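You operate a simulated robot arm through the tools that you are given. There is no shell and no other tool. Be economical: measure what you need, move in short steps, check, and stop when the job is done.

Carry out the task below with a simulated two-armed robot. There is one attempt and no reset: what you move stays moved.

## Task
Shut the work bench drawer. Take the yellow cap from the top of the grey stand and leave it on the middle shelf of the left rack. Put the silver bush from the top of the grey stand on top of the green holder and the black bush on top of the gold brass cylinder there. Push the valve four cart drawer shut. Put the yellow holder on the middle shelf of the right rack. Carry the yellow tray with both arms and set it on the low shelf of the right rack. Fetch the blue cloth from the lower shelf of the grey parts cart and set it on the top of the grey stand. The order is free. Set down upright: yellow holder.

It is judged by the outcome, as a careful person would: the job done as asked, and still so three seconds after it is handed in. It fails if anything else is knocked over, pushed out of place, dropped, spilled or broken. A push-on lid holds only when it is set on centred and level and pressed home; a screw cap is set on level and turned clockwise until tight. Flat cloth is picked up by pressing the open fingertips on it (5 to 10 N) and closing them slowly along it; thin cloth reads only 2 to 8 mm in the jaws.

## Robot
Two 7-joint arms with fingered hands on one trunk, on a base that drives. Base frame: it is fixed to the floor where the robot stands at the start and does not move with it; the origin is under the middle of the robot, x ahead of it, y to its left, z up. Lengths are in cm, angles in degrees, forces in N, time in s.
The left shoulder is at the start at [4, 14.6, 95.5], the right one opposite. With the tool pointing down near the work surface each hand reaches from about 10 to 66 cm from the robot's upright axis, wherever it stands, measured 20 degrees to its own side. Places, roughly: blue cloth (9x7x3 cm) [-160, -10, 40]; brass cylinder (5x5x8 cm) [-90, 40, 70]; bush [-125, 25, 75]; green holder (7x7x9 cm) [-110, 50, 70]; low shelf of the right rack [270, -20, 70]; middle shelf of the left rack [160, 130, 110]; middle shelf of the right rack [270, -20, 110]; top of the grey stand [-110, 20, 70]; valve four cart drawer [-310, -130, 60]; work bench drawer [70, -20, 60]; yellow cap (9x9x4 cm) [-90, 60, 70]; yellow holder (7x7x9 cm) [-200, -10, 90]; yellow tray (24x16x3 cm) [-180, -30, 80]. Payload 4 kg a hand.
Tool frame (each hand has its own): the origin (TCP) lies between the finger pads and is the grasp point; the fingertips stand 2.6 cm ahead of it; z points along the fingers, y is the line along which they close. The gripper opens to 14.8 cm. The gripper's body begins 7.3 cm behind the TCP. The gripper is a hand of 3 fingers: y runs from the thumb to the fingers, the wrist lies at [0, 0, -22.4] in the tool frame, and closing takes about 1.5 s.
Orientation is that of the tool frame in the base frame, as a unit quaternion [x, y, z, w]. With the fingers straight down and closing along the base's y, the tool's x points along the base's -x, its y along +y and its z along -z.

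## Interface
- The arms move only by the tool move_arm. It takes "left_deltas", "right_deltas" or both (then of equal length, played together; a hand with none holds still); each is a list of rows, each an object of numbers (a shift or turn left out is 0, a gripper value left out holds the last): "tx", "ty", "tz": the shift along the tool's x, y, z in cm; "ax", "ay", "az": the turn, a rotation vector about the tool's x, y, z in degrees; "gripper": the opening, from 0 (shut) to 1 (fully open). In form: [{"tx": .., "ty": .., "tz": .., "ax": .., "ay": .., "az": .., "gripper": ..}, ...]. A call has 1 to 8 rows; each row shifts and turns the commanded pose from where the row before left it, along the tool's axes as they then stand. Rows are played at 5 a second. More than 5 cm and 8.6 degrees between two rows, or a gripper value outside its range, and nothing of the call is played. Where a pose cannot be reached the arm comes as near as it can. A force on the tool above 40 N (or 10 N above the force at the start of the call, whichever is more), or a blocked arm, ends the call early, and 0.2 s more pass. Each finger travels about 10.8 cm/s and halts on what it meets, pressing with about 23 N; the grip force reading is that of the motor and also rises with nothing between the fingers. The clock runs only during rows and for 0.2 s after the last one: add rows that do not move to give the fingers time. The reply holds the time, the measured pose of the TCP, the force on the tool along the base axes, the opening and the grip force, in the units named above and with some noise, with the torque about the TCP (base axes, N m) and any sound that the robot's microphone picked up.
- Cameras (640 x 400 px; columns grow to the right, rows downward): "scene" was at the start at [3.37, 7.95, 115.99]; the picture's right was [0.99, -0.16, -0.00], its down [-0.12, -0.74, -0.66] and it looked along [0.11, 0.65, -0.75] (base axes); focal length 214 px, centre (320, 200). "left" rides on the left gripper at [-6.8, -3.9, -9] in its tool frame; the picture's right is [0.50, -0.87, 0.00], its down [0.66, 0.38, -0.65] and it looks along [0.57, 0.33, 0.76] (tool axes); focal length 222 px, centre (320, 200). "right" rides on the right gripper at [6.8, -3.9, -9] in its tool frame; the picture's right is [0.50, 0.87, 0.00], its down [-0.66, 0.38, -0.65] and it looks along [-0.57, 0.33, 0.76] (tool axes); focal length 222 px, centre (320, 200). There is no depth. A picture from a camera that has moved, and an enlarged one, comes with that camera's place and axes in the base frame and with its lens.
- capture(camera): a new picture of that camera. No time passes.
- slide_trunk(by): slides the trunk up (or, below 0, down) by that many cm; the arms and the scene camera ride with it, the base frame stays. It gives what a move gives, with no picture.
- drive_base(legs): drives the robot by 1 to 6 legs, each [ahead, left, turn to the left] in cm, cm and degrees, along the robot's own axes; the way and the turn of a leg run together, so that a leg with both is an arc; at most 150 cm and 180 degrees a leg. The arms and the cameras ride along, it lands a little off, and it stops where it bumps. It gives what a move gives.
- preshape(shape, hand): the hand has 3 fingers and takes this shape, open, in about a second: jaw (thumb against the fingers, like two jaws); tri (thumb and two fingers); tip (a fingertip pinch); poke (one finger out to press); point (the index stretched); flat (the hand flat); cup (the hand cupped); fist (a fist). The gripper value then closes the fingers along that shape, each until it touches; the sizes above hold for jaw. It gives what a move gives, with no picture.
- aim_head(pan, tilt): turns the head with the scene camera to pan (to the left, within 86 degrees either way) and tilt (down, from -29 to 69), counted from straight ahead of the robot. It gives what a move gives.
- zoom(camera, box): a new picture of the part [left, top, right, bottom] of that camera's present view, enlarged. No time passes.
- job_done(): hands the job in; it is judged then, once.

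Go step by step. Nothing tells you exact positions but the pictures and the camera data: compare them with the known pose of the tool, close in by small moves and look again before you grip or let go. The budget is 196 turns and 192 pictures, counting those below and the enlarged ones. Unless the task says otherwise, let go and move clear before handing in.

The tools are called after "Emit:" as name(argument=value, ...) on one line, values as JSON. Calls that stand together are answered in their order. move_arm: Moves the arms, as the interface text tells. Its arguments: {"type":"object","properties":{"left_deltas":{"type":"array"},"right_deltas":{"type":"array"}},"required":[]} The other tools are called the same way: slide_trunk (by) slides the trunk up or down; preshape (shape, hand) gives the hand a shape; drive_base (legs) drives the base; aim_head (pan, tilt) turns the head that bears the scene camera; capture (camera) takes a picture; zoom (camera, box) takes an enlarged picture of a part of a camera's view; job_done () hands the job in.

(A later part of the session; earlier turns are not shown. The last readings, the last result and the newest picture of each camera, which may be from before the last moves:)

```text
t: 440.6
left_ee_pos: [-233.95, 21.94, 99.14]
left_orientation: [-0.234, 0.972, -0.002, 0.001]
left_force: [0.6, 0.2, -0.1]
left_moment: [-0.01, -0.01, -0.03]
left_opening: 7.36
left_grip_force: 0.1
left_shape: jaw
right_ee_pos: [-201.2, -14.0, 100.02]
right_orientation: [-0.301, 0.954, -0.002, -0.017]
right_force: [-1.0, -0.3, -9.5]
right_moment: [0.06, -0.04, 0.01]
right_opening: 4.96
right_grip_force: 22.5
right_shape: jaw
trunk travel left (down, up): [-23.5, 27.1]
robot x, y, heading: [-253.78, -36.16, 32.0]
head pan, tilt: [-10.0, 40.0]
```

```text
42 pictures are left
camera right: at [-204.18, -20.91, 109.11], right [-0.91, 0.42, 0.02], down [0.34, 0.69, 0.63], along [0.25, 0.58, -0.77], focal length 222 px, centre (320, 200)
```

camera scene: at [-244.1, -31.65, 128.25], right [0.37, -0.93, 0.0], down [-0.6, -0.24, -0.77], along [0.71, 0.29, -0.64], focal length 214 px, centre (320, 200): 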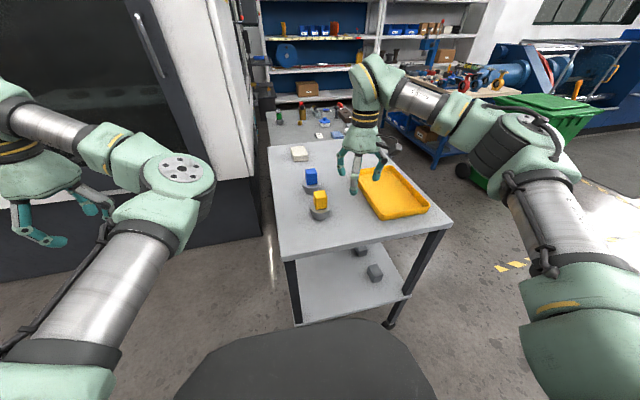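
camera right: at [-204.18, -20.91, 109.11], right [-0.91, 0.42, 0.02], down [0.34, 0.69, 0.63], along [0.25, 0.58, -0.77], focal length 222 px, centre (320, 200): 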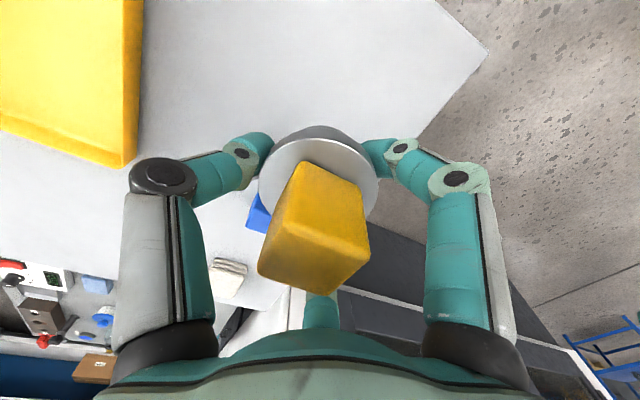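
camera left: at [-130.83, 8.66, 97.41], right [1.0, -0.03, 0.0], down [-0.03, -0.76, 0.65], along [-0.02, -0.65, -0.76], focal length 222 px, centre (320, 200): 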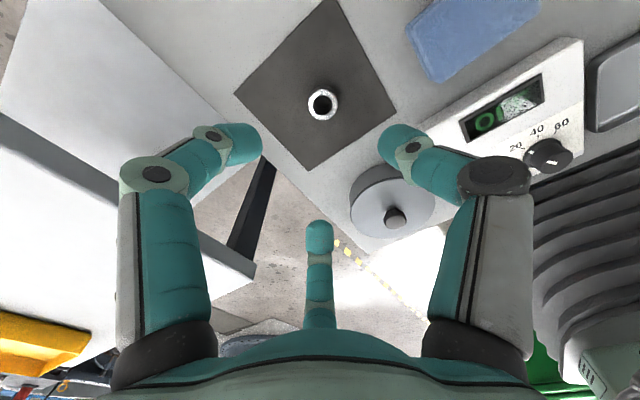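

The holder is held firmly. I'll raise the trunk and drive back across toward the racks.

Emit:
slide_trunk(by=12)

Emit:
drive_base(legs=[[0, -112, 2], [150, 0, 0], [112, 0, 0], [0, 40, 0], [55, 0, 0], [0, 0, -90]])

Emit:
aim_head(pan=20, tilt=20)

Emit:
capture(camera="scene")

```text
t: 442.1
left_ee_pos: [-233.94, 22.05, 110.89]
left_orientation: [-0.233, 0.972, -0.002, 0.001]
left_force: [-0.1, 0.8, -0.3]
left_moment: [0.01, 0.02, -0.01]
left_opening: 7.34
left_grip_force: 0.0
left_shape: jaw
right_ee_pos: [-201.12, -13.9, 111.86]
right_orientation: [-0.3, 0.954, -0.001, -0.017]
right_force: [1.1, -0.3, -8.4]
right_moment: [0.02, -0.03, 0.01]
right_opening: 4.94
right_grip_force: 23.0
right_shape: jaw
trunk travel left (down, up): [-35.5, 15.1]
robot x, y, heading: [-253.7, -36.3, 32.3]
head pan, tilt: [-10.0, 40.0]
```

```text
t: 469.1
left_ee_pos: [108.64, 71.5, 110.83]
left_orientation: [0.495, 0.869, -0.002, -0.001]
left_force: [0.1, -0.3, 0.8]
left_moment: [-0.01, 0.0, -0.02]
left_opening: 7.35
left_grip_force: 0.1
left_shape: jaw
right_ee_pos: [75.04, 36.55, 111.79]
right_orientation: [0.435, 0.9, 0.011, -0.013]
right_force: [0.4, -0.8, -8.7]
right_moment: [-0.02, -0.02, 0.02]
right_opening: 4.93
right_grip_force: 23.0
right_shape: jaw
trunk travel left (down, up): [-35.5, 15.1]
robot x, y, heading: [49.22, 87.44, -54.4]
head pan, tilt: [-10.0, 40.0]
```

```text
t: 470.0
left_ee_pos: [108.82, 71.38, 110.93]
left_orientation: [0.495, 0.869, -0.001, 0.0]
left_force: [0.7, 0.1, 0.6]
left_moment: [0.04, 0.01, -0.01]
left_opening: 7.34
left_grip_force: 0.0
left_shape: jaw
right_ee_pos: [74.94, 36.65, 111.83]
right_orientation: [0.435, 0.9, 0.01, -0.014]
right_force: [0.0, -0.6, -8.6]
right_moment: [0.0, -0.04, -0.02]
right_opening: 4.91
right_grip_force: 23.4
right_shape: jaw
trunk travel left (down, up): [-35.5, 15.1]
robot x, y, heading: [49.58, 88.21, -54.4]
head pan, tilt: [20.0, 20.0]
```

```text
41 pictures are left
camera scene: at [58.47, 80.82, 143.26], right [-0.57, -0.82, 0.0], down [-0.28, 0.2, -0.94], along [0.77, -0.53, -0.34], focal length 214 px, centre (320, 200)
```

scene: 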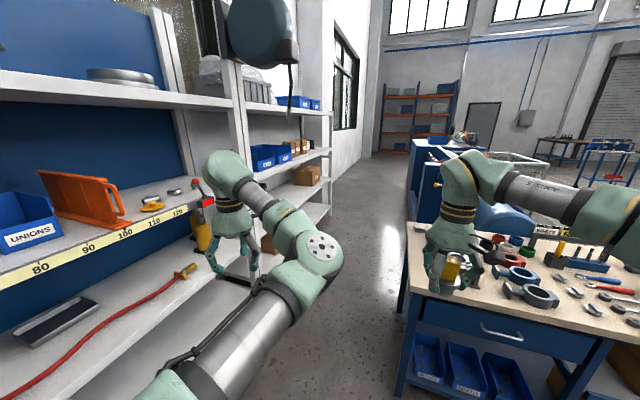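

The cap is still on its shelf. The right rack lies further along the aisle; I'll turn here, draw the holder in and then slide sideways along the racks.

Emit:
drive_base(legs=[[0, 0, 114.4]])

Emit:
move_arm(right_deltas=[{"tx": 2.5, "tz": -1}, {"tx": 2.5, "tz": -1}, {"tx": 2.5, "tz": -1}, {"tx": 2.5, "tz": -1}, {"tx": 2.5, "tz": -1}, {"tx": 2.5, "tz": -1}])

Emit:
drive_base(legs=[[31, -15, 0], [-40, -83, 0]])

Emit:
aim_head(pan=-50, tilt=20)

Emit:
capture(camera="scene")

```text
t: 475.0
left_ee_pos: [45.24, 148.99, 110.89]
left_orientation: [-0.422, 0.907, -0.001, 0.001]
left_force: [-0.3, 0.9, -0.1]
left_moment: [0.01, 0.0, 0.01]
left_opening: 7.37
left_grip_force: 0.0
left_shape: jaw
right_ee_pos: [89.28, 128.54, 111.87]
right_orientation: [-0.482, 0.876, -0.005, -0.017]
right_force: [0.5, -0.3, -8.9]
right_moment: [0.02, -0.02, -0.01]
right_opening: 4.86
right_grip_force: 22.9
right_shape: jaw
trunk travel left (down, up): [-35.5, 15.1]
robot x, y, heading: [49.71, 87.29, 54.9]
head pan, tilt: [20.0, 20.0]
```

```text
t: 476.4
left_ee_pos: [45.28, 148.78, 110.9]
left_orientation: [-0.422, 0.906, 0.0, 0.002]
left_force: [-0.6, -0.6, 0.4]
left_moment: [0.03, 0.0, -0.02]
left_opening: 7.35
left_grip_force: 0.1
left_shape: jaw
right_ee_pos: [81.67, 115.84, 118.52]
right_orientation: [-0.482, 0.876, -0.006, -0.015]
right_force: [-0.3, -0.8, -10.0]
right_moment: [0.06, -0.01, 0.01]
right_opening: 4.88
right_grip_force: 23.0
right_shape: jaw
trunk travel left (down, up): [-35.5, 15.1]
robot x, y, heading: [49.54, 87.38, 54.8]
head pan, tilt: [20.0, 20.0]
```

```text
t: 483.0
left_ee_pos: [119.94, 86.28, 111.02]
left_orientation: [-0.419, 0.908, -0.001, 0.003]
left_force: [0.1, 0.6, -1.1]
left_moment: [0.01, -0.04, 0.02]
left_opening: 7.36
left_grip_force: 0.0
left_shape: jaw
right_ee_pos: [156.04, 53.03, 118.45]
right_orientation: [-0.48, 0.877, -0.005, -0.016]
right_force: [0.0, 0.1, -7.9]
right_moment: [0.02, 0.03, 0.01]
right_opening: 4.86
right_grip_force: 22.9
right_shape: jaw
trunk travel left (down, up): [-35.5, 15.1]
robot x, y, heading: [123.65, 24.68, 54.2]
head pan, tilt: [20.0, 20.0]
```

```text
t: 484.4
left_ee_pos: [120.06, 86.39, 110.83]
left_orientation: [-0.419, 0.908, 0.0, 0.001]
left_force: [0.5, 0.8, 0.7]
left_moment: [0.02, 0.03, 0.0]
left_opening: 7.35
left_grip_force: 0.1
left_shape: jaw
right_ee_pos: [155.97, 53.13, 118.39]
right_orientation: [-0.48, 0.877, -0.005, -0.016]
right_force: [0.9, -1.2, -8.0]
right_moment: [0.04, 0.03, -0.02]
right_opening: 4.86
right_grip_force: 22.4
right_shape: jaw
trunk travel left (down, up): [-35.5, 15.1]
robot x, y, heading: [124.05, 24.75, 54.3]
head pan, tilt: [-50.0, 20.0]
```

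```text
40 pictures are left
camera scene: at [134.27, 27.58, 143.27], right [0.08, -1.0, 0.0], down [-0.34, -0.03, -0.94], along [0.94, 0.07, -0.34], focal length 214 px, centre (320, 200)
```

scene: 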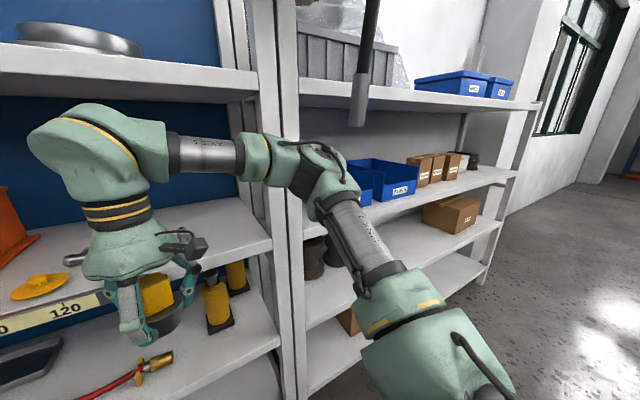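

The right rack's middle shelf is ahead with bins and cartons. I'll slide on along the aisle to see free space.

Emit:
drive_base(legs=[[7.5, -3, 0], [-24, -66, 0], [-14, -37, 0]])

Emit:
aim_head(pan=-20, tilt=25)

Emit:
capture(camera="scene")

```text
t: 491.0
left_ee_pos: [188.44, -0.44, 110.88]
left_orientation: [-0.418, 0.908, -0.001, 0.001]
left_force: [-0.4, -1.7, 1.0]
left_moment: [-0.01, 0.01, -0.04]
left_opening: 7.36
left_grip_force: 0.1
left_shape: jaw
right_ee_pos: [224.48, -33.7, 118.53]
right_orientation: [-0.48, 0.877, -0.005, -0.016]
right_force: [0.1, -0.1, -9.2]
right_moment: [0.04, -0.02, 0.0]
right_opening: 4.87
right_grip_force: 23.0
right_shape: jaw
trunk travel left (down, up): [-35.5, 15.1]
robot x, y, heading: [192.3, -61.67, 54.4]
head pan, tilt: [-50.0, 20.0]
```

```text
t: 492.0
left_ee_pos: [188.4, -0.48, 110.97]
left_orientation: [-0.418, 0.909, -0.001, 0.002]
left_force: [0.0, -0.4, -0.3]
left_moment: [0.02, -0.04, 0.02]
left_opening: 7.36
left_grip_force: 0.1
left_shape: jaw
right_ee_pos: [224.45, -33.86, 118.35]
right_orientation: [-0.48, 0.877, -0.006, -0.016]
right_force: [-0.7, -0.2, -9.1]
right_moment: [0.01, 0.0, 0.01]
right_opening: 4.86
right_grip_force: 23.5
right_shape: jaw
trunk travel left (down, up): [-35.5, 15.1]
robot x, y, heading: [192.06, -61.72, 54.2]
head pan, tilt: [-20.0, 25.0]
```

```text
39 pictures are left
camera scene: at [201.05, -54.66, 142.46], right [0.56, -0.83, 0.0], down [-0.35, -0.24, -0.91], along [0.75, 0.51, -0.42], focal length 214 px, centre (320, 200)
```

scene: 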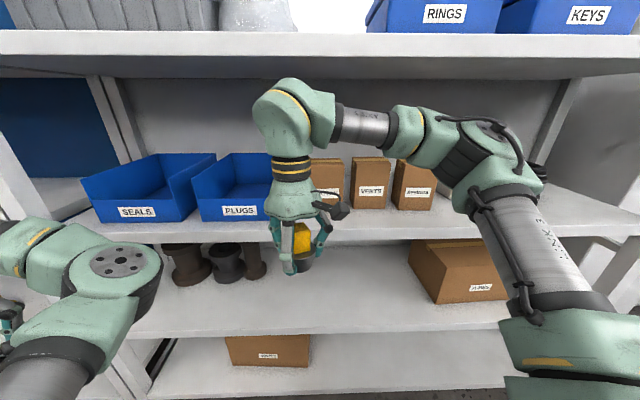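

The rack's middle shelf has space to the right of the cartons. I'll slide 54 cm further and look at that spot.

Emit:
drive_base(legs=[[-19, -51, 0]])

Emit:
capture(camera="scene")

```text
t: 495.1
left_ee_pos: [218.95, -45.62, 110.86]
left_orientation: [-0.415, 0.91, -0.001, 0.002]
left_force: [0.5, 0.3, -0.9]
left_moment: [0.0, 0.0, 0.0]
left_opening: 7.37
left_grip_force: 0.0
left_shape: jaw
right_ee_pos: [254.66, -79.4, 118.37]
right_orientation: [-0.476, 0.879, -0.006, -0.016]
right_force: [-0.1, -0.4, -9.3]
right_moment: [-0.01, -0.01, -0.01]
right_opening: 4.84
right_grip_force: 23.1
right_shape: jaw
trunk travel left (down, up): [-35.5, 15.1]
robot x, y, heading: [222.15, -107.12, 53.7]
head pan, tilt: [-20.0, 25.0]
```

```text
38 pictures are left
camera scene: at [231.07, -99.98, 142.45], right [0.56, -0.83, 0.0], down [-0.35, -0.24, -0.91], along [0.75, 0.5, -0.42], focal length 214 px, centre (320, 200)
```

scene: 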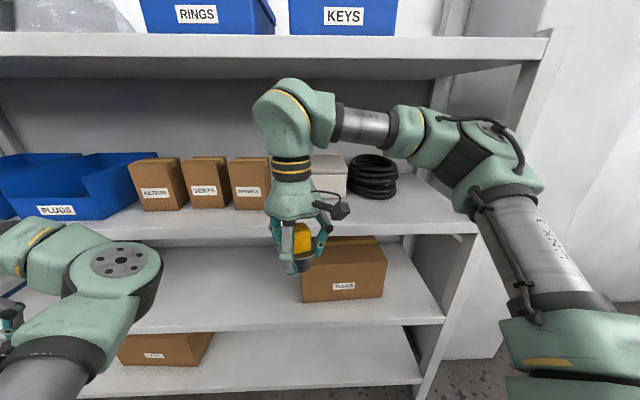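

The spot in front of the white box and cable is free. I'll lower slightly and extend the arm toward the shelf front, then check.

Emit:
move_arm(right_deltas=[{"tz": 0.9}, {"tx": -2.2, "ty": -1}, {"tx": -2.2, "ty": -1}, {"tx": -2.2, "ty": -1}, {"tx": -2.2, "ty": -1}, {"tx": -2.2, "ty": -0.8}])

Emit:
capture(camera="right")

Emit:
capture(camera="scene")

```text
t: 496.5
left_ee_pos: [218.83, -45.65, 110.99]
left_orientation: [-0.415, 0.91, -0.002, 0.001]
left_force: [0.1, -0.2, 0.7]
left_moment: [0.01, -0.01, 0.02]
left_opening: 7.34
left_grip_force: 0.1
left_shape: jaw
right_ee_pos: [264.77, -72.61, 117.16]
right_orientation: [-0.476, 0.879, -0.006, -0.016]
right_force: [0.0, 0.7, -9.7]
right_moment: [0.02, 0.0, 0.01]
right_opening: 4.85
right_grip_force: 23.4
right_shape: jaw
trunk travel left (down, up): [-35.5, 15.1]
robot x, y, heading: [222.13, -106.96, 53.6]
head pan, tilt: [-20.0, 25.0]
```

```text
37 pictures are left
camera right: at [264.67, -80.17, 126.17], right [-1.0, 0.05, 0.02], down [0.06, 0.77, 0.63], along [0.02, 0.63, -0.77], focal length 222 px, centre (320, 200)
```

right: 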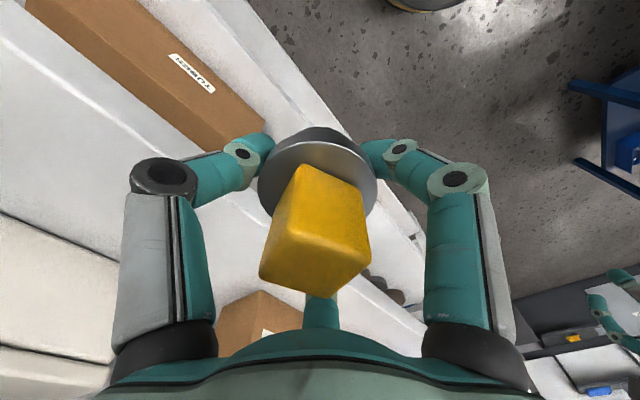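

```text
36 pictures are left
camera scene: at [231.19, -99.97, 142.44], right [0.56, -0.83, 0.0], down [-0.35, -0.24, -0.91], along [0.75, 0.5, -0.42], focal length 214 px, centre (320, 200)
```

scene: 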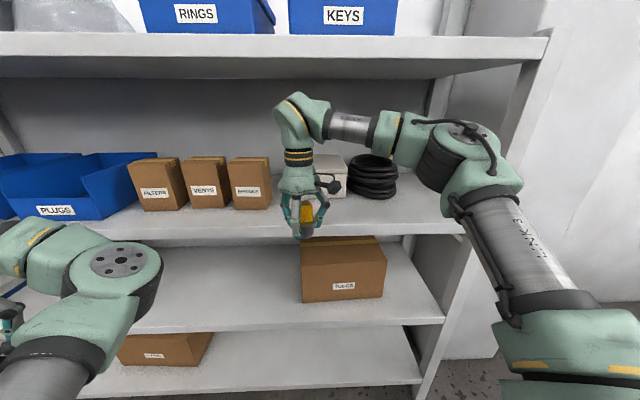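

Emit:
move_arm(right_deltas=[{"tz": -0.5}])

Emit:
drive_base(legs=[[5, -1.8, 0]])

Emit:
zoom(camera="scene", box=[240, 70, 420, 260])

```text
t: 496.9
left_ee_pos: [218.87, -45.73, 110.92]
left_orientation: [-0.414, 0.91, -0.001, 0.002]
left_force: [-0.2, -0.2, -0.4]
left_moment: [-0.01, -0.01, -0.02]
left_opening: 7.35
left_grip_force: 0.0
left_shape: jaw
right_ee_pos: [264.79, -72.65, 117.55]
right_orientation: [-0.476, 0.879, -0.005, -0.016]
right_force: [0.0, -0.1, -9.3]
right_moment: [0.06, 0.01, 0.0]
right_opening: 4.86
right_grip_force: 23.1
right_shape: jaw
trunk travel left (down, up): [-35.5, 15.1]
robot x, y, heading: [222.13, -107.19, 54.0]
head pan, tilt: [-20.0, 25.0]
```

```text
t: 497.9
left_ee_pos: [222.67, -43.15, 111.04]
left_orientation: [-0.415, 0.91, 0.0, 0.004]
left_force: [-0.3, 0.0, 1.3]
left_moment: [0.02, -0.06, 0.02]
left_opening: 7.38
left_grip_force: 0.1
left_shape: jaw
right_ee_pos: [268.52, -70.04, 118.01]
right_orientation: [-0.475, 0.88, -0.006, -0.013]
right_force: [-0.9, -0.4, -8.0]
right_moment: [0.05, -0.06, 0.01]
right_opening: 4.87
right_grip_force: 22.5
right_shape: jaw
trunk travel left (down, up): [-35.5, 15.1]
robot x, y, heading: [226.0, -104.4, 53.9]
head pan, tilt: [-20.0, 25.0]
```

```text
2.11 times, centred on (330, 165) of scene
camera zoom: at [234.79, -97.63, 142.52], right [0.56, -0.83, 0.0], down [-0.35, -0.23, -0.91], along [0.76, 0.5, -0.42], focal length 452 px, centre (299, 274)
```

zoom: 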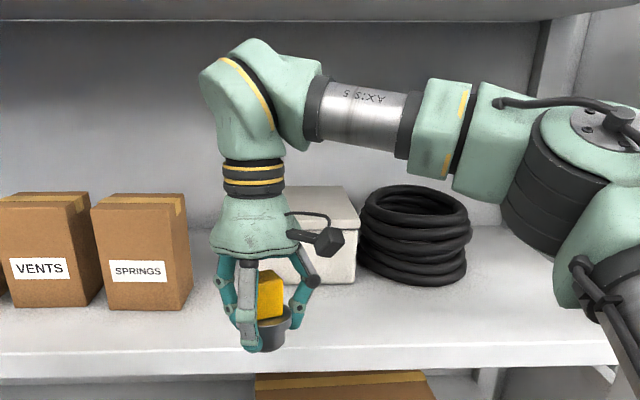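

Emit:
drive_base(legs=[[5, -1.8, 0]])

Emit:
zoom(camera="scene", box=[240, 70, 420, 260])

```text
t: 498.8
left_ee_pos: [227.02, -40.42, 111.14]
left_orientation: [-0.415, 0.91, 0.0, 0.004]
left_force: [-0.4, -0.1, 1.1]
left_moment: [0.03, -0.01, 0.0]
left_opening: 7.37
left_grip_force: 0.1
left_shape: jaw
right_ee_pos: [272.63, -67.51, 117.99]
right_orientation: [-0.476, 0.88, -0.005, -0.013]
right_force: [-1.4, -0.6, -8.9]
right_moment: [0.06, 0.0, -0.01]
right_opening: 4.89
right_grip_force: 23.3
right_shape: jaw
trunk travel left (down, up): [-35.5, 15.1]
robot x, y, heading: [230.29, -101.76, 53.7]
head pan, tilt: [-20.0, 25.0]
```

```text
2.11 times, centred on (330, 165) of scene
camera zoom: at [239.07, -94.89, 142.52], right [0.55, -0.83, 0.0], down [-0.35, -0.23, -0.91], along [0.76, 0.5, -0.42], focal length 452 px, centre (299, 274)
```

zoom: 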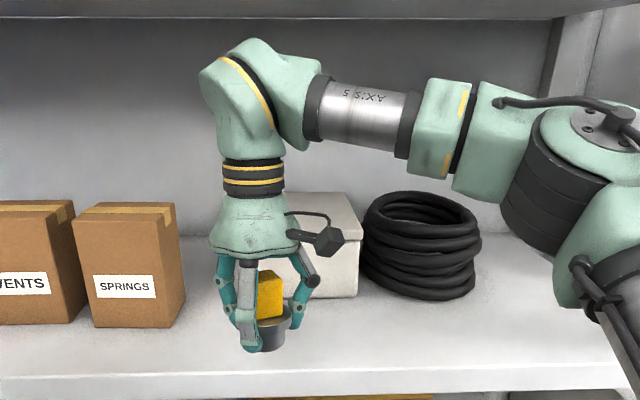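

Emit:
move_arm(right_deltas=[{"tx": -1.4, "ty": -0.6}, {"tz": 0.5}, {"tz": 0.4}, {"tz": 0.3}, {"tz": 0.3}, {"tz": 0.3}])

```text
t: 500.2
left_ee_pos: [227.68, -40.22, 110.87]
left_orientation: [-0.415, 0.91, -0.001, 0.0]
left_force: [-0.5, -0.3, -0.4]
left_moment: [0.0, 0.02, 0.02]
left_opening: 7.36
left_grip_force: 0.0
left_shape: jaw
right_ee_pos: [274.54, -66.25, 115.69]
right_orientation: [-0.476, 0.88, -0.005, -0.016]
right_force: [-0.1, 0.3, -9.0]
right_moment: [0.0, 0.0, 0.02]
right_opening: 4.85
right_grip_force: 22.6
right_shape: jaw
trunk travel left (down, up): [-35.5, 15.1]
robot x, y, heading: [230.31, -101.74, 54.0]
head pan, tilt: [-20.0, 25.0]
```

Emit:
move_arm(right_deltas=[{"tz": 0.4}, {"tz": 0.4}, {"tz": 0.3}, {"tz": 0.3}, {"tz": 0.3}])

Emit:
zoom(camera="scene", box=[240, 70, 420, 260])

```text
t: 501.4
left_ee_pos: [227.54, -40.14, 110.85]
left_orientation: [-0.414, 0.91, -0.001, 0.001]
left_force: [0.0, -0.1, 0.6]
left_moment: [0.02, -0.01, 0.02]
left_opening: 7.36
left_grip_force: 0.0
left_shape: jaw
right_ee_pos: [274.49, -66.32, 114.0]
right_orientation: [-0.476, 0.879, -0.005, -0.015]
right_force: [-0.8, 0.0, -9.7]
right_moment: [0.03, 0.03, -0.01]
right_opening: 4.85
right_grip_force: 22.6
right_shape: jaw
trunk travel left (down, up): [-35.5, 15.1]
robot x, y, heading: [230.95, -101.84, 53.6]
head pan, tilt: [-20.0, 25.0]
```

```text
2.11 times, centred on (330, 165) of scene
camera zoom: at [239.66, -94.51, 142.45], right [0.55, -0.83, 0.0], down [-0.35, -0.24, -0.91], along [0.75, 0.5, -0.42], focal length 452 px, centre (299, 274)
```

zoom: 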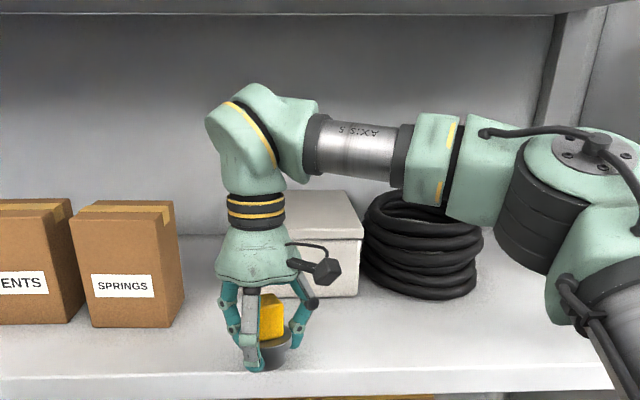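

The right rack's front is a few centimetres further than assumed; the holder is only just over the edge. I'll raise and move 6 cm deeper (plenty of room before the white box).

Emit:
move_arm(right_deltas=[{"tz": -1.2}, {"tz": -1.2}, {"tx": -1.9, "ty": -0.8}, {"tx": -1.9, "ty": -0.8}, {"tx": -1.9, "ty": -0.8}, {}])

Emit:
move_arm(right_deltas=[{"tz": 0.6}, {"tz": 0.6}, {"tz": 0.5}, {"tz": 0.4}, {"tz": 0.4}, {"tz": 0.4}, {"tz": 0.4}, {"tz": 0.4}])

Emit:
zoom(camera="scene", box=[240, 70, 420, 260])

```text
t: 502.8
left_ee_pos: [227.48, -40.27, 111.03]
left_orientation: [-0.415, 0.91, 0.0, 0.0]
left_force: [0.3, 0.2, -0.8]
left_moment: [-0.02, 0.02, 0.03]
left_opening: 7.37
left_grip_force: 0.1
left_shape: jaw
right_ee_pos: [279.62, -62.8, 116.44]
right_orientation: [-0.476, 0.879, -0.005, -0.016]
right_force: [-0.8, -0.1, -8.2]
right_moment: [0.08, 0.0, 0.02]
right_opening: 4.88
right_grip_force: 23.0
right_shape: jaw
trunk travel left (down, up): [-35.5, 15.1]
robot x, y, heading: [230.46, -101.41, 53.6]
head pan, tilt: [-20.0, 25.0]
```

```text
t: 504.6
left_ee_pos: [227.57, -40.01, 110.92]
left_orientation: [-0.414, 0.91, 0.0, 0.0]
left_force: [-0.5, -0.3, -0.1]
left_moment: [0.02, 0.0, 0.03]
left_opening: 7.34
left_grip_force: 0.1
left_shape: jaw
right_ee_pos: [279.45, -63.03, 112.66]
right_orientation: [-0.476, 0.879, -0.005, -0.017]
right_force: [-0.7, -0.3, -7.8]
right_moment: [0.02, -0.03, -0.01]
right_opening: 4.86
right_grip_force: 22.8
right_shape: jaw
trunk travel left (down, up): [-35.5, 15.1]
robot x, y, heading: [230.74, -101.18, 53.8]
head pan, tilt: [-20.0, 25.0]
```

```text
2.11 times, centred on (330, 165) of scene
camera zoom: at [239.64, -94.53, 142.45], right [0.55, -0.83, 0.0], down [-0.35, -0.23, -0.91], along [0.75, 0.5, -0.42], focal length 452 px, centre (299, 274)
```

zoom: 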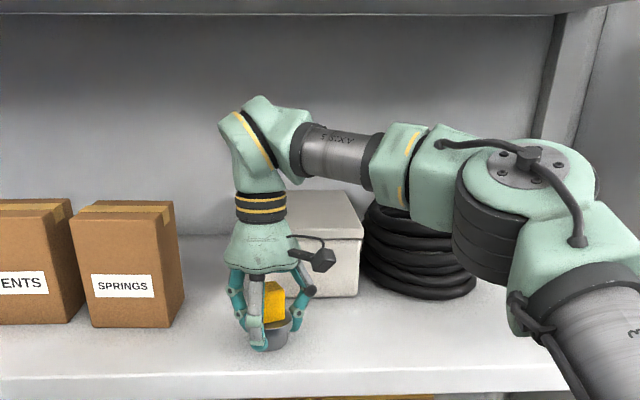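

Emit:
move_arm(right_deltas=[{"tz": 0.4}, {"tz": 0.4}, {"tz": 0.3}, {"tz": 0.3}, {"tz": 0.3}, {"tz": 0.3}])

```text
t: 505.7
left_ee_pos: [227.35, -40.3, 110.96]
left_orientation: [-0.415, 0.91, 0.0, 0.003]
left_force: [-0.1, -0.2, -0.8]
left_moment: [0.0, 0.04, 0.01]
left_opening: 7.37
left_grip_force: 0.1
left_shape: jaw
right_ee_pos: [279.21, -62.96, 112.05]
right_orientation: [-0.476, 0.88, 0.002, -0.01]
right_force: [-2.8, 0.7, 18.4]
right_moment: [0.27, 0.52, -0.04]
right_opening: 4.91
right_grip_force: 22.5
right_shape: jaw
trunk travel left (down, up): [-35.5, 15.1]
robot x, y, heading: [230.75, -101.69, 53.8]
head pan, tilt: [-20.0, 25.0]
stopped in row 5 (right hand): the force on the tool passed its limit at 41 N (the readings are from after the stop); the commanded pose is now the measured one
```

Contact. Ease off, release, and rise.

Emit:
move_arm(right_deltas=[{"tz": -0.25}, {"gripper": 0.45}, {"gripper": 0.55}, {"gripper": 0.65}, {}, {"tz": -1}, {"tz": -1.5}, {"tz": -1.5}])

Emit:
capture(camera="right")

```text
t: 507.5
left_ee_pos: [227.35, -40.19, 110.97]
left_orientation: [-0.416, 0.91, -0.001, 0.002]
left_force: [0.2, 0.3, 0.6]
left_moment: [-0.03, 0.0, 0.0]
left_opening: 7.37
left_grip_force: 0.0
left_shape: jaw
right_ee_pos: [279.29, -62.85, 116.17]
right_orientation: [-0.476, 0.879, -0.002, -0.012]
right_force: [0.0, -0.1, 0.1]
right_moment: [0.01, 0.01, 0.02]
right_opening: 9.57
right_grip_force: 0.1
right_shape: jaw
trunk travel left (down, up): [-35.5, 15.1]
robot x, y, heading: [230.49, -101.5, 53.6]
head pan, tilt: [-20.0, 25.0]
```

```text
31 pictures are left
camera right: at [279.2, -70.66, 125.12], right [-1.0, 0.06, 0.02], down [0.05, 0.76, 0.64], along [0.02, 0.64, -0.77], focal length 222 px, centre (320, 200)
```

right: 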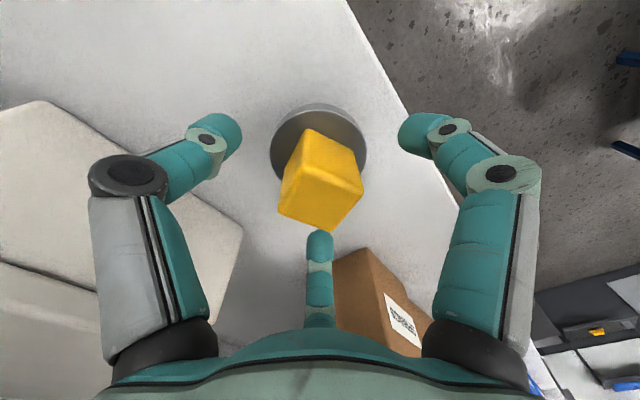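

The holder stands upright on the shelf. I'll rise a little more, then back straight out.

Emit:
move_arm(right_deltas=[{"tz": -1, "gripper": 1}, {"tz": -1}, {"tz": -0.6}, {}])

Emit:
drive_base(legs=[[-7.5, 2.7, 0]])

Emit:
capture(camera="right")

```text
t: 508.5
left_ee_pos: [227.47, -40.31, 110.82]
left_orientation: [-0.415, 0.91, -0.001, 0.003]
left_force: [0.1, -0.1, -0.4]
left_moment: [0.02, -0.01, 0.01]
left_opening: 7.37
left_grip_force: 0.1
left_shape: jaw
right_ee_pos: [279.46, -62.92, 118.68]
right_orientation: [-0.475, 0.88, -0.002, -0.011]
right_force: [0.0, -0.5, 0.1]
right_moment: [0.0, 0.01, -0.03]
right_opening: 14.8
right_grip_force: 0.0
right_shape: jaw
trunk travel left (down, up): [-35.5, 15.1]
robot x, y, heading: [230.22, -101.63, 53.7]
head pan, tilt: [-20.0, 25.0]
```

```text
t: 509.6
left_ee_pos: [221.1, -44.5, 110.9]
left_orientation: [-0.415, 0.91, -0.001, 0.0]
left_force: [0.5, 0.1, -0.6]
left_moment: [-0.03, 0.04, -0.01]
left_opening: 7.37
left_grip_force: 0.1
left_shape: jaw
right_ee_pos: [273.17, -67.17, 118.46]
right_orientation: [-0.476, 0.879, -0.002, -0.013]
right_force: [0.0, -0.4, 0.5]
right_moment: [-0.02, 0.03, 0.01]
right_opening: 14.8
right_grip_force: 0.0
right_shape: jaw
trunk travel left (down, up): [-35.5, 15.1]
robot x, y, heading: [223.85, -106.02, 53.6]
head pan, tilt: [-20.0, 25.0]
```

```text
30 pictures are left
camera right: at [273.0, -74.94, 127.52], right [-1.0, 0.06, 0.02], down [0.06, 0.77, 0.64], along [0.02, 0.64, -0.77], focal length 222 px, centre (320, 200)
```

right: 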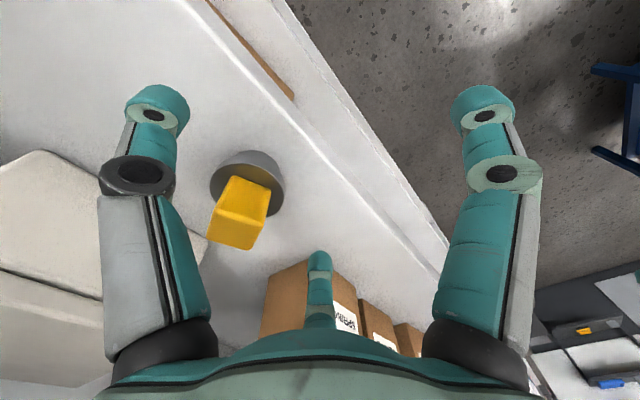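

The holder stands upright on the middle shelf. Before fetching the tray I want to know how much room is behind me in this aisle, so I take one left-hand picture.

Emit:
drive_base(legs=[[-10, 3.6, 0]])

Emit:
aim_head(pan=-86, tilt=25)

Emit:
capture(camera="scene")

Emit:
capture(camera="left")

```text
t: 510.7
left_ee_pos: [212.17, -50.58, 111.01]
left_orientation: [-0.414, 0.91, -0.001, 0.0]
left_force: [0.6, 1.0, -0.5]
left_moment: [0.02, 0.01, -0.01]
left_opening: 7.37
left_grip_force: 0.0
left_shape: jaw
right_ee_pos: [264.23, -73.13, 118.51]
right_orientation: [-0.478, 0.878, -0.001, -0.012]
right_force: [0.1, -0.6, 0.8]
right_moment: [0.03, 0.0, 0.04]
right_opening: 14.79
right_grip_force: 0.0
right_shape: jaw
trunk travel left (down, up): [-35.5, 15.1]
robot x, y, heading: [215.19, -112.01, 53.7]
head pan, tilt: [-20.0, 25.0]
```

```text
t: 512.1
left_ee_pos: [211.77, -50.68, 110.94]
left_orientation: [-0.416, 0.909, -0.001, 0.002]
left_force: [-0.2, -0.2, 0.1]
left_moment: [-0.02, -0.03, -0.03]
left_opening: 7.37
left_grip_force: 0.1
left_shape: jaw
right_ee_pos: [264.01, -73.32, 118.65]
right_orientation: [-0.477, 0.879, -0.002, -0.013]
right_force: [0.2, -0.1, 0.0]
right_moment: [0.0, 0.0, 0.01]
right_opening: 14.79
right_grip_force: 0.0
right_shape: jaw
trunk travel left (down, up): [-35.5, 15.1]
robot x, y, heading: [215.14, -111.71, 53.9]
head pan, tilt: [-85.9, 25.0]
```

```text
29 pictures are left
camera scene: at [224.35, -114.98, 142.47], right [-0.53, -0.85, 0.0], down [-0.36, 0.22, -0.91], along [0.77, -0.48, -0.42], focal length 214 px, centre (320, 200)
```

scene: 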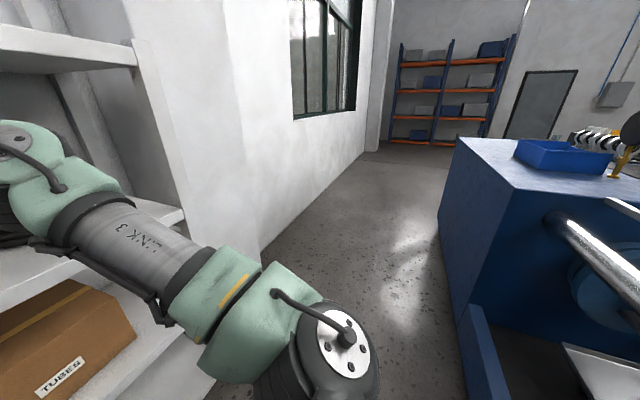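

```text
28 pictures are left
camera left: at [219.25, -48.04, 119.98], right [0.33, -0.94, 0.0], down [-0.72, -0.25, 0.65], along [-0.61, -0.21, -0.76], focal length 222 px, centre (320, 200)
```

left: 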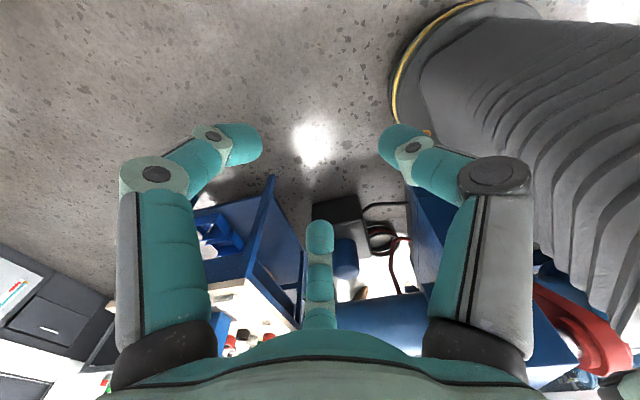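

The aisle is about a metre wide, so the tray must be carried close in. I'll retract the right hand and drive back to the parts cart for the tray.

Emit:
move_arm(right_deltas=[{"tx": 2.3, "ty": 1}, {"tx": 2.3, "ty": 1}, {"tx": 2.3, "ty": 1}, {"tx": 2.3, "ty": 1}, {"tx": 2.3, "ty": 1}, {"tx": 2.3, "ty": 1, "gripper": 0.6}])

Emit:
drive_base(legs=[[7, -2.6, 0], [29.5, 79.5, 0], [29.5, 79.5, 0], [29.5, 79.5, 0], [-33, 12, 0], [0, 0, 160]])

```text
t: 513.5
left_ee_pos: [211.95, -50.68, 110.92]
left_orientation: [-0.415, 0.91, -0.002, 0.002]
left_force: [-0.2, 0.6, 0.8]
left_moment: [-0.02, 0.0, -0.01]
left_opening: 7.37
left_grip_force: 0.0
left_shape: jaw
right_ee_pos: [251.62, -81.43, 119.1]
right_orientation: [-0.476, 0.879, -0.002, -0.012]
right_force: [-0.4, -0.3, 0.5]
right_moment: [-0.02, 0.0, -0.07]
right_opening: 8.94
right_grip_force: 0.0
right_shape: jaw
trunk travel left (down, up): [-35.5, 15.1]
robot x, y, heading: [215.4, -111.72, 54.3]
head pan, tilt: [-85.9, 25.0]
```

```text
t: 523.6
left_ee_pos: [129.48, 101.69, 111.16]
left_orientation: [-0.396, 0.918, 0.001, 0.002]
left_force: [-0.3, 0.4, -0.6]
left_moment: [-0.03, 0.01, 0.0]
left_opening: 7.36
left_grip_force: 0.1
left_shape: jaw
right_ee_pos: [168.21, 69.08, 119.87]
right_orientation: [-0.448, 0.894, 0.004, -0.006]
right_force: [11.4, -20.5, 27.5]
right_moment: [0.9, -0.58, -0.82]
right_opening: 7.95
right_grip_force: 0.0
right_shape: jaw
trunk travel left (down, up): [-35.5, 15.1]
robot x, y, heading: [130.28, 40.52, 51.4]
head pan, tilt: [-85.9, 25.0]
stopped in leg 4: the force on the tool passed its limit at 48 N (the readings are from after the stop); the commanded pose is now the measured one
```

The right hand touched something near the left rack's end. Backing off from the rack and looking.

Emit:
drive_base(legs=[[-11, 3.5, 0]])

Emit:
aim_head(pan=-15, tilt=20)

Emit:
capture(camera="scene")

```text
t: 524.4
left_ee_pos: [128.45, 101.3, 110.96]
left_orientation: [-0.397, 0.918, -0.001, 0.001]
left_force: [0.7, 0.0, 0.3]
left_moment: [0.04, 0.0, 0.01]
left_opening: 7.36
left_grip_force: 0.0
left_shape: jaw
right_ee_pos: [167.39, 69.15, 119.76]
right_orientation: [-0.45, 0.893, 0.006, -0.004]
right_force: [-0.9, 2.2, -1.1]
right_moment: [0.03, 0.04, 0.02]
right_opening: 9.01
right_grip_force: 0.0
right_shape: jaw
trunk travel left (down, up): [-35.5, 15.1]
robot x, y, heading: [128.95, 39.46, 51.4]
head pan, tilt: [-85.9, 25.0]
stopped in leg 1: the force on the tool passed its limit at 53 N (the readings are from after the stop); the commanded pose is now the measured one
```

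```text
t: 525.8
left_ee_pos: [128.24, 101.3, 111.04]
left_orientation: [-0.397, 0.918, -0.001, 0.001]
left_force: [0.4, -0.6, 0.1]
left_moment: [0.01, -0.01, 0.02]
left_opening: 7.36
left_grip_force: 0.0
left_shape: jaw
right_ee_pos: [167.03, 69.01, 119.87]
right_orientation: [-0.45, 0.893, 0.005, -0.003]
right_force: [-1.3, -0.3, -0.1]
right_moment: [-0.02, 0.02, 0.08]
right_opening: 8.93
right_grip_force: 0.1
right_shape: jaw
trunk travel left (down, up): [-35.5, 15.1]
robot x, y, heading: [129.34, 39.95, 51.3]
head pan, tilt: [-15.0, 20.0]
```

```text
27 pictures are left
camera scene: at [137.79, 47.25, 143.27], right [0.59, -0.8, 0.0], down [-0.28, -0.2, -0.94], along [0.76, 0.56, -0.34], focal length 214 px, centre (320, 200)
```

scene: 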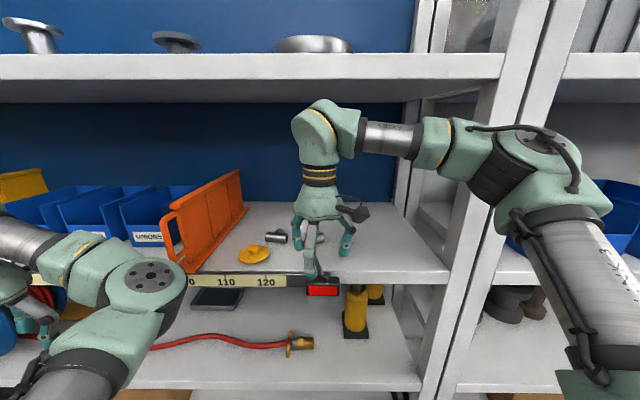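

Emit:
zoom(camera="scene", box=[260, 180, 400, 310])

```text
3.08 times, centred on (330, 245) of scene
camera zoom: at [137.79, 47.25, 143.27], right [0.59, -0.8, 0.0], down [-0.28, -0.2, -0.94], along [0.76, 0.56, -0.34], focal length 660 px, centre (289, 62)
```

zoom: 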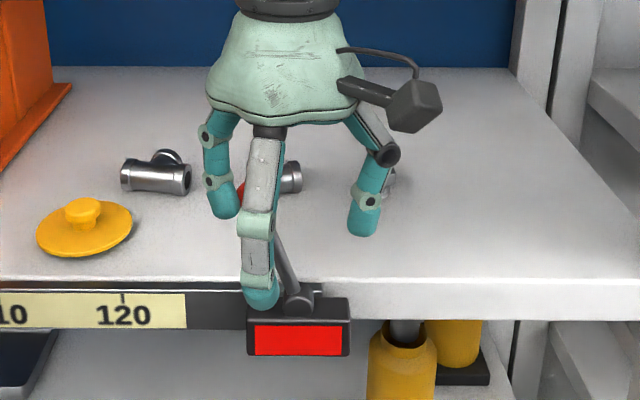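

The lever of the gauge sits between the fingers. I'll raise the hand straight up off it, then back away.

Emit:
move_arm(right_deltas=[{"tz": -1.5, "gripper": 0.9}, {"tz": -1.5}, {"tz": -1.5}, {"tz": -1.5}, {"tz": -1.5}, {"tz": -1}])

Emit:
drive_base(legs=[[-9, 3, 0]])

Emit:
zoom(camera="scene", box=[200, 150, 400, 310])

```text
t: 527.2
left_ee_pos: [128.15, 101.28, 110.94]
left_orientation: [-0.396, 0.918, -0.001, 0.001]
left_force: [0.6, -0.8, -0.4]
left_moment: [0.01, 0.02, 0.01]
left_opening: 7.37
left_grip_force: 0.0
left_shape: jaw
right_ee_pos: [167.07, 68.75, 128.49]
right_orientation: [-0.45, 0.893, 0.006, -0.003]
right_force: [0.8, 0.0, 0.0]
right_moment: [-0.02, -0.01, 0.03]
right_opening: 13.3
right_grip_force: 0.0
right_shape: jaw
trunk travel left (down, up): [-35.5, 15.1]
robot x, y, heading: [128.82, 40.0, 51.3]
head pan, tilt: [-15.0, 20.0]
```

```text
t: 528.3
left_ee_pos: [120.55, 96.42, 110.84]
left_orientation: [-0.395, 0.919, -0.002, 0.001]
left_force: [-0.3, -0.4, -0.8]
left_moment: [0.0, 0.0, -0.03]
left_opening: 7.34
left_grip_force: 0.0
left_shape: jaw
right_ee_pos: [159.45, 63.88, 128.4]
right_orientation: [-0.449, 0.893, 0.006, -0.004]
right_force: [-0.2, 0.6, 0.7]
right_moment: [0.02, -0.02, 0.01]
right_opening: 13.32
right_grip_force: 0.1
right_shape: jaw
trunk travel left (down, up): [-35.5, 15.1]
robot x, y, heading: [120.86, 34.8, 51.3]
head pan, tilt: [-15.0, 20.0]
```

```text
2.50 times, centred on (300, 230) of scene
camera zoom: at [130.09, 42.32, 143.25], right [0.59, -0.8, 0.0], down [-0.28, -0.2, -0.94], along [0.76, 0.56, -0.34], focal length 536 px, centre (370, 125)
```

zoom: 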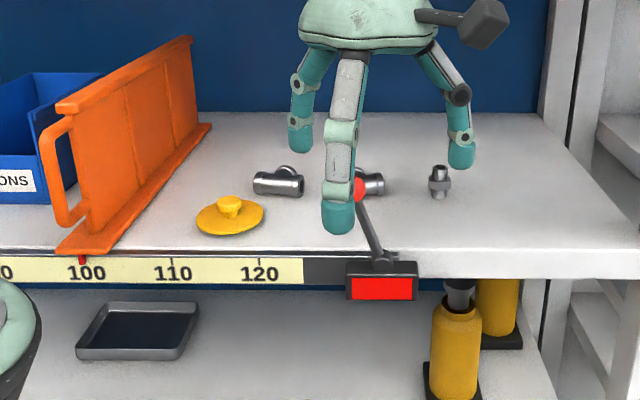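

The lever, cap and fittings are unchanged. Continuing to the cart.

Emit:
drive_base(legs=[[-6, 86, 0], [0, 0, 163], [0, 43, 0], [150, 0, 0], [82, 0, 0], [0, 0, -90]])

Emit:
slide_trunk(by=-14)

Emit:
aim_head(pan=10, tilt=35)

Emit:
capture(camera="scene")

```text
t: 556.9
left_ee_pos: [-177.8, -71.39, 110.94]
left_orientation: [0.875, -0.485, 0.0, -0.002]
left_force: [-1.3, 0.7, -0.7]
left_moment: [-0.04, -0.01, 0.03]
left_opening: 7.36
left_grip_force: 0.0
left_shape: jaw
right_ee_pos: [-136.64, -41.85, 128.4]
right_orientation: [0.902, -0.432, -0.003, 0.006]
right_force: [-0.5, 0.0, 1.0]
right_moment: [-0.01, 0.01, -0.03]
right_opening: 13.32
right_grip_force: 0.1
right_shape: jaw
trunk travel left (down, up): [-35.5, 15.1]
robot x, y, heading: [-118.06, -85.94, 126.9]
head pan, tilt: [-15.0, 20.0]
```

```text
t: 558.5
left_ee_pos: [-177.7, -71.32, 97.05]
left_orientation: [0.875, -0.485, 0.0, -0.001]
left_force: [-0.2, 0.1, 0.1]
left_moment: [-0.01, 0.0, 0.01]
left_opening: 7.35
left_grip_force: 0.1
left_shape: jaw
right_ee_pos: [-136.58, -41.76, 114.66]
right_orientation: [0.902, -0.432, -0.002, 0.006]
right_force: [0.6, 0.8, 0.6]
right_moment: [0.0, 0.01, -0.03]
right_opening: 13.3
right_grip_force: 0.0
right_shape: jaw
trunk travel left (down, up): [-21.5, 29.1]
robot x, y, heading: [-118.17, -85.98, 126.9]
head pan, tilt: [-15.0, 20.0]
```

```text
t: 559.4
left_ee_pos: [-177.71, -71.31, 97.05]
left_orientation: [0.875, -0.485, 0.0, -0.002]
left_force: [0.0, 0.4, -0.7]
left_moment: [-0.02, -0.03, 0.02]
left_opening: 7.37
left_grip_force: 0.1
left_shape: jaw
right_ee_pos: [-136.63, -41.83, 114.63]
right_orientation: [0.901, -0.433, -0.003, 0.006]
right_force: [0.1, -0.3, -0.1]
right_moment: [0.02, 0.0, 0.06]
right_opening: 13.29
right_grip_force: 0.0
right_shape: jaw
trunk travel left (down, up): [-21.5, 29.1]
robot x, y, heading: [-118.02, -86.24, 127.0]
head pan, tilt: [10.0, 35.0]
```

```text
24 pictures are left
camera scene: at [-125.68, -78.15, 127.02], right [0.68, 0.73, 0.0], down [0.42, -0.39, -0.82], along [-0.6, 0.56, -0.57], focal length 214 px, centre (320, 200)
```

scene: 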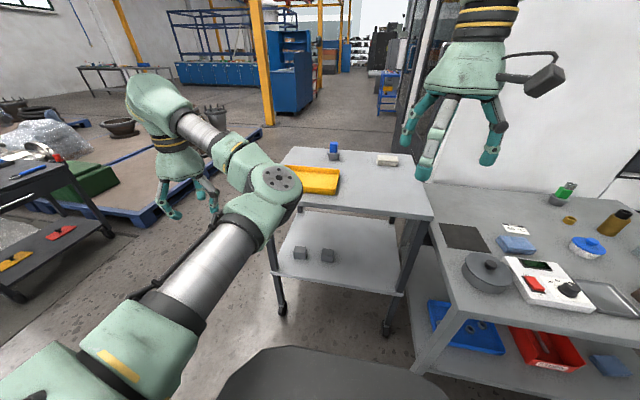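

The tray is on the cart as before. I'll square up in front of it close to the cart and bring the right hand across.

Emit:
drive_base(legs=[[0, 0, -3], [26, -5, 0]])

Emit:
move_arm(right_deltas=[{"ty": 3.1, "tx": -0.8, "tz": 1.5}, {"ty": 3.1, "tx": -0.8, "tz": 1.5}, {"ty": 3.1, "tx": -0.8, "tz": 1.5}, {"ty": 3.1, "tx": -0.8, "tz": 1.5}, {"ty": 3.1, "tx": -0.8, "tz": 1.5}, {"ty": 3.1, "tx": -0.8, "tz": 1.5}, {"ty": 3.1, "tx": -0.8, "tz": 1.5}, {"ty": 3.1, "tx": -0.8, "tz": 1.5}])

Emit:
capture(camera="right")

Emit:
capture(camera="left")

```text
t: 561.7
left_ee_pos: [-186.88, -43.75, 97.06]
left_orientation: [0.861, -0.508, -0.001, -0.002]
left_force: [-0.1, 0.4, -0.4]
left_moment: [0.01, 0.01, 0.01]
left_opening: 7.35
left_grip_force: 0.0
left_shape: jaw
right_ee_pos: [-144.08, -16.69, 114.76]
right_orientation: [0.889, -0.458, -0.003, 0.006]
right_force: [0.0, -0.8, -0.8]
right_moment: [0.01, -0.02, 0.02]
right_opening: 13.33
right_grip_force: 0.1
right_shape: jaw
trunk travel left (down, up): [-21.5, 29.1]
robot x, y, heading: [-127.65, -61.87, 123.9]
head pan, tilt: [10.0, 35.0]
```

```text
t: 563.5
left_ee_pos: [-187.01, -43.81, 96.98]
left_orientation: [0.861, -0.509, 0.0, -0.003]
left_force: [0.9, -0.6, -0.2]
left_moment: [0.01, 0.01, 0.01]
left_opening: 7.37
left_grip_force: 0.2
left_shape: jaw
right_ee_pos: [-168.15, -26.18, 102.68]
right_orientation: [0.889, -0.458, -0.004, 0.005]
right_force: [-1.1, 13.5, 0.1]
right_moment: [-0.02, -0.05, 0.09]
right_opening: 13.16
right_grip_force: 0.1
right_shape: jaw
trunk travel left (down, up): [-21.5, 29.1]
robot x, y, heading: [-128.24, -61.45, 123.6]
head pan, tilt: [10.0, 35.0]
```

```text
23 pictures are left
camera right: at [-160.94, -29.39, 111.64], right [-0.42, -0.91, 0.01], down [-0.68, 0.32, 0.66], along [-0.6, 0.27, -0.75], focal length 222 px, centre (320, 200)
```

right: 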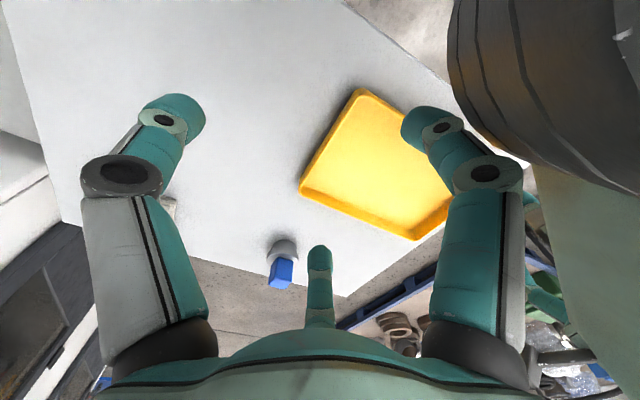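

```text
22 pictures are left
camera left: at [-186.86, -36.01, 105.99], right [1.0, -0.02, 0.0], down [-0.02, -0.76, 0.65], along [-0.01, -0.65, -0.76], focal length 222 px, centre (320, 200)
```

left: 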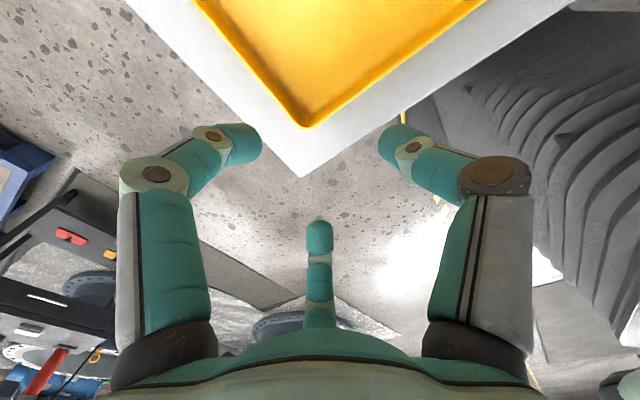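

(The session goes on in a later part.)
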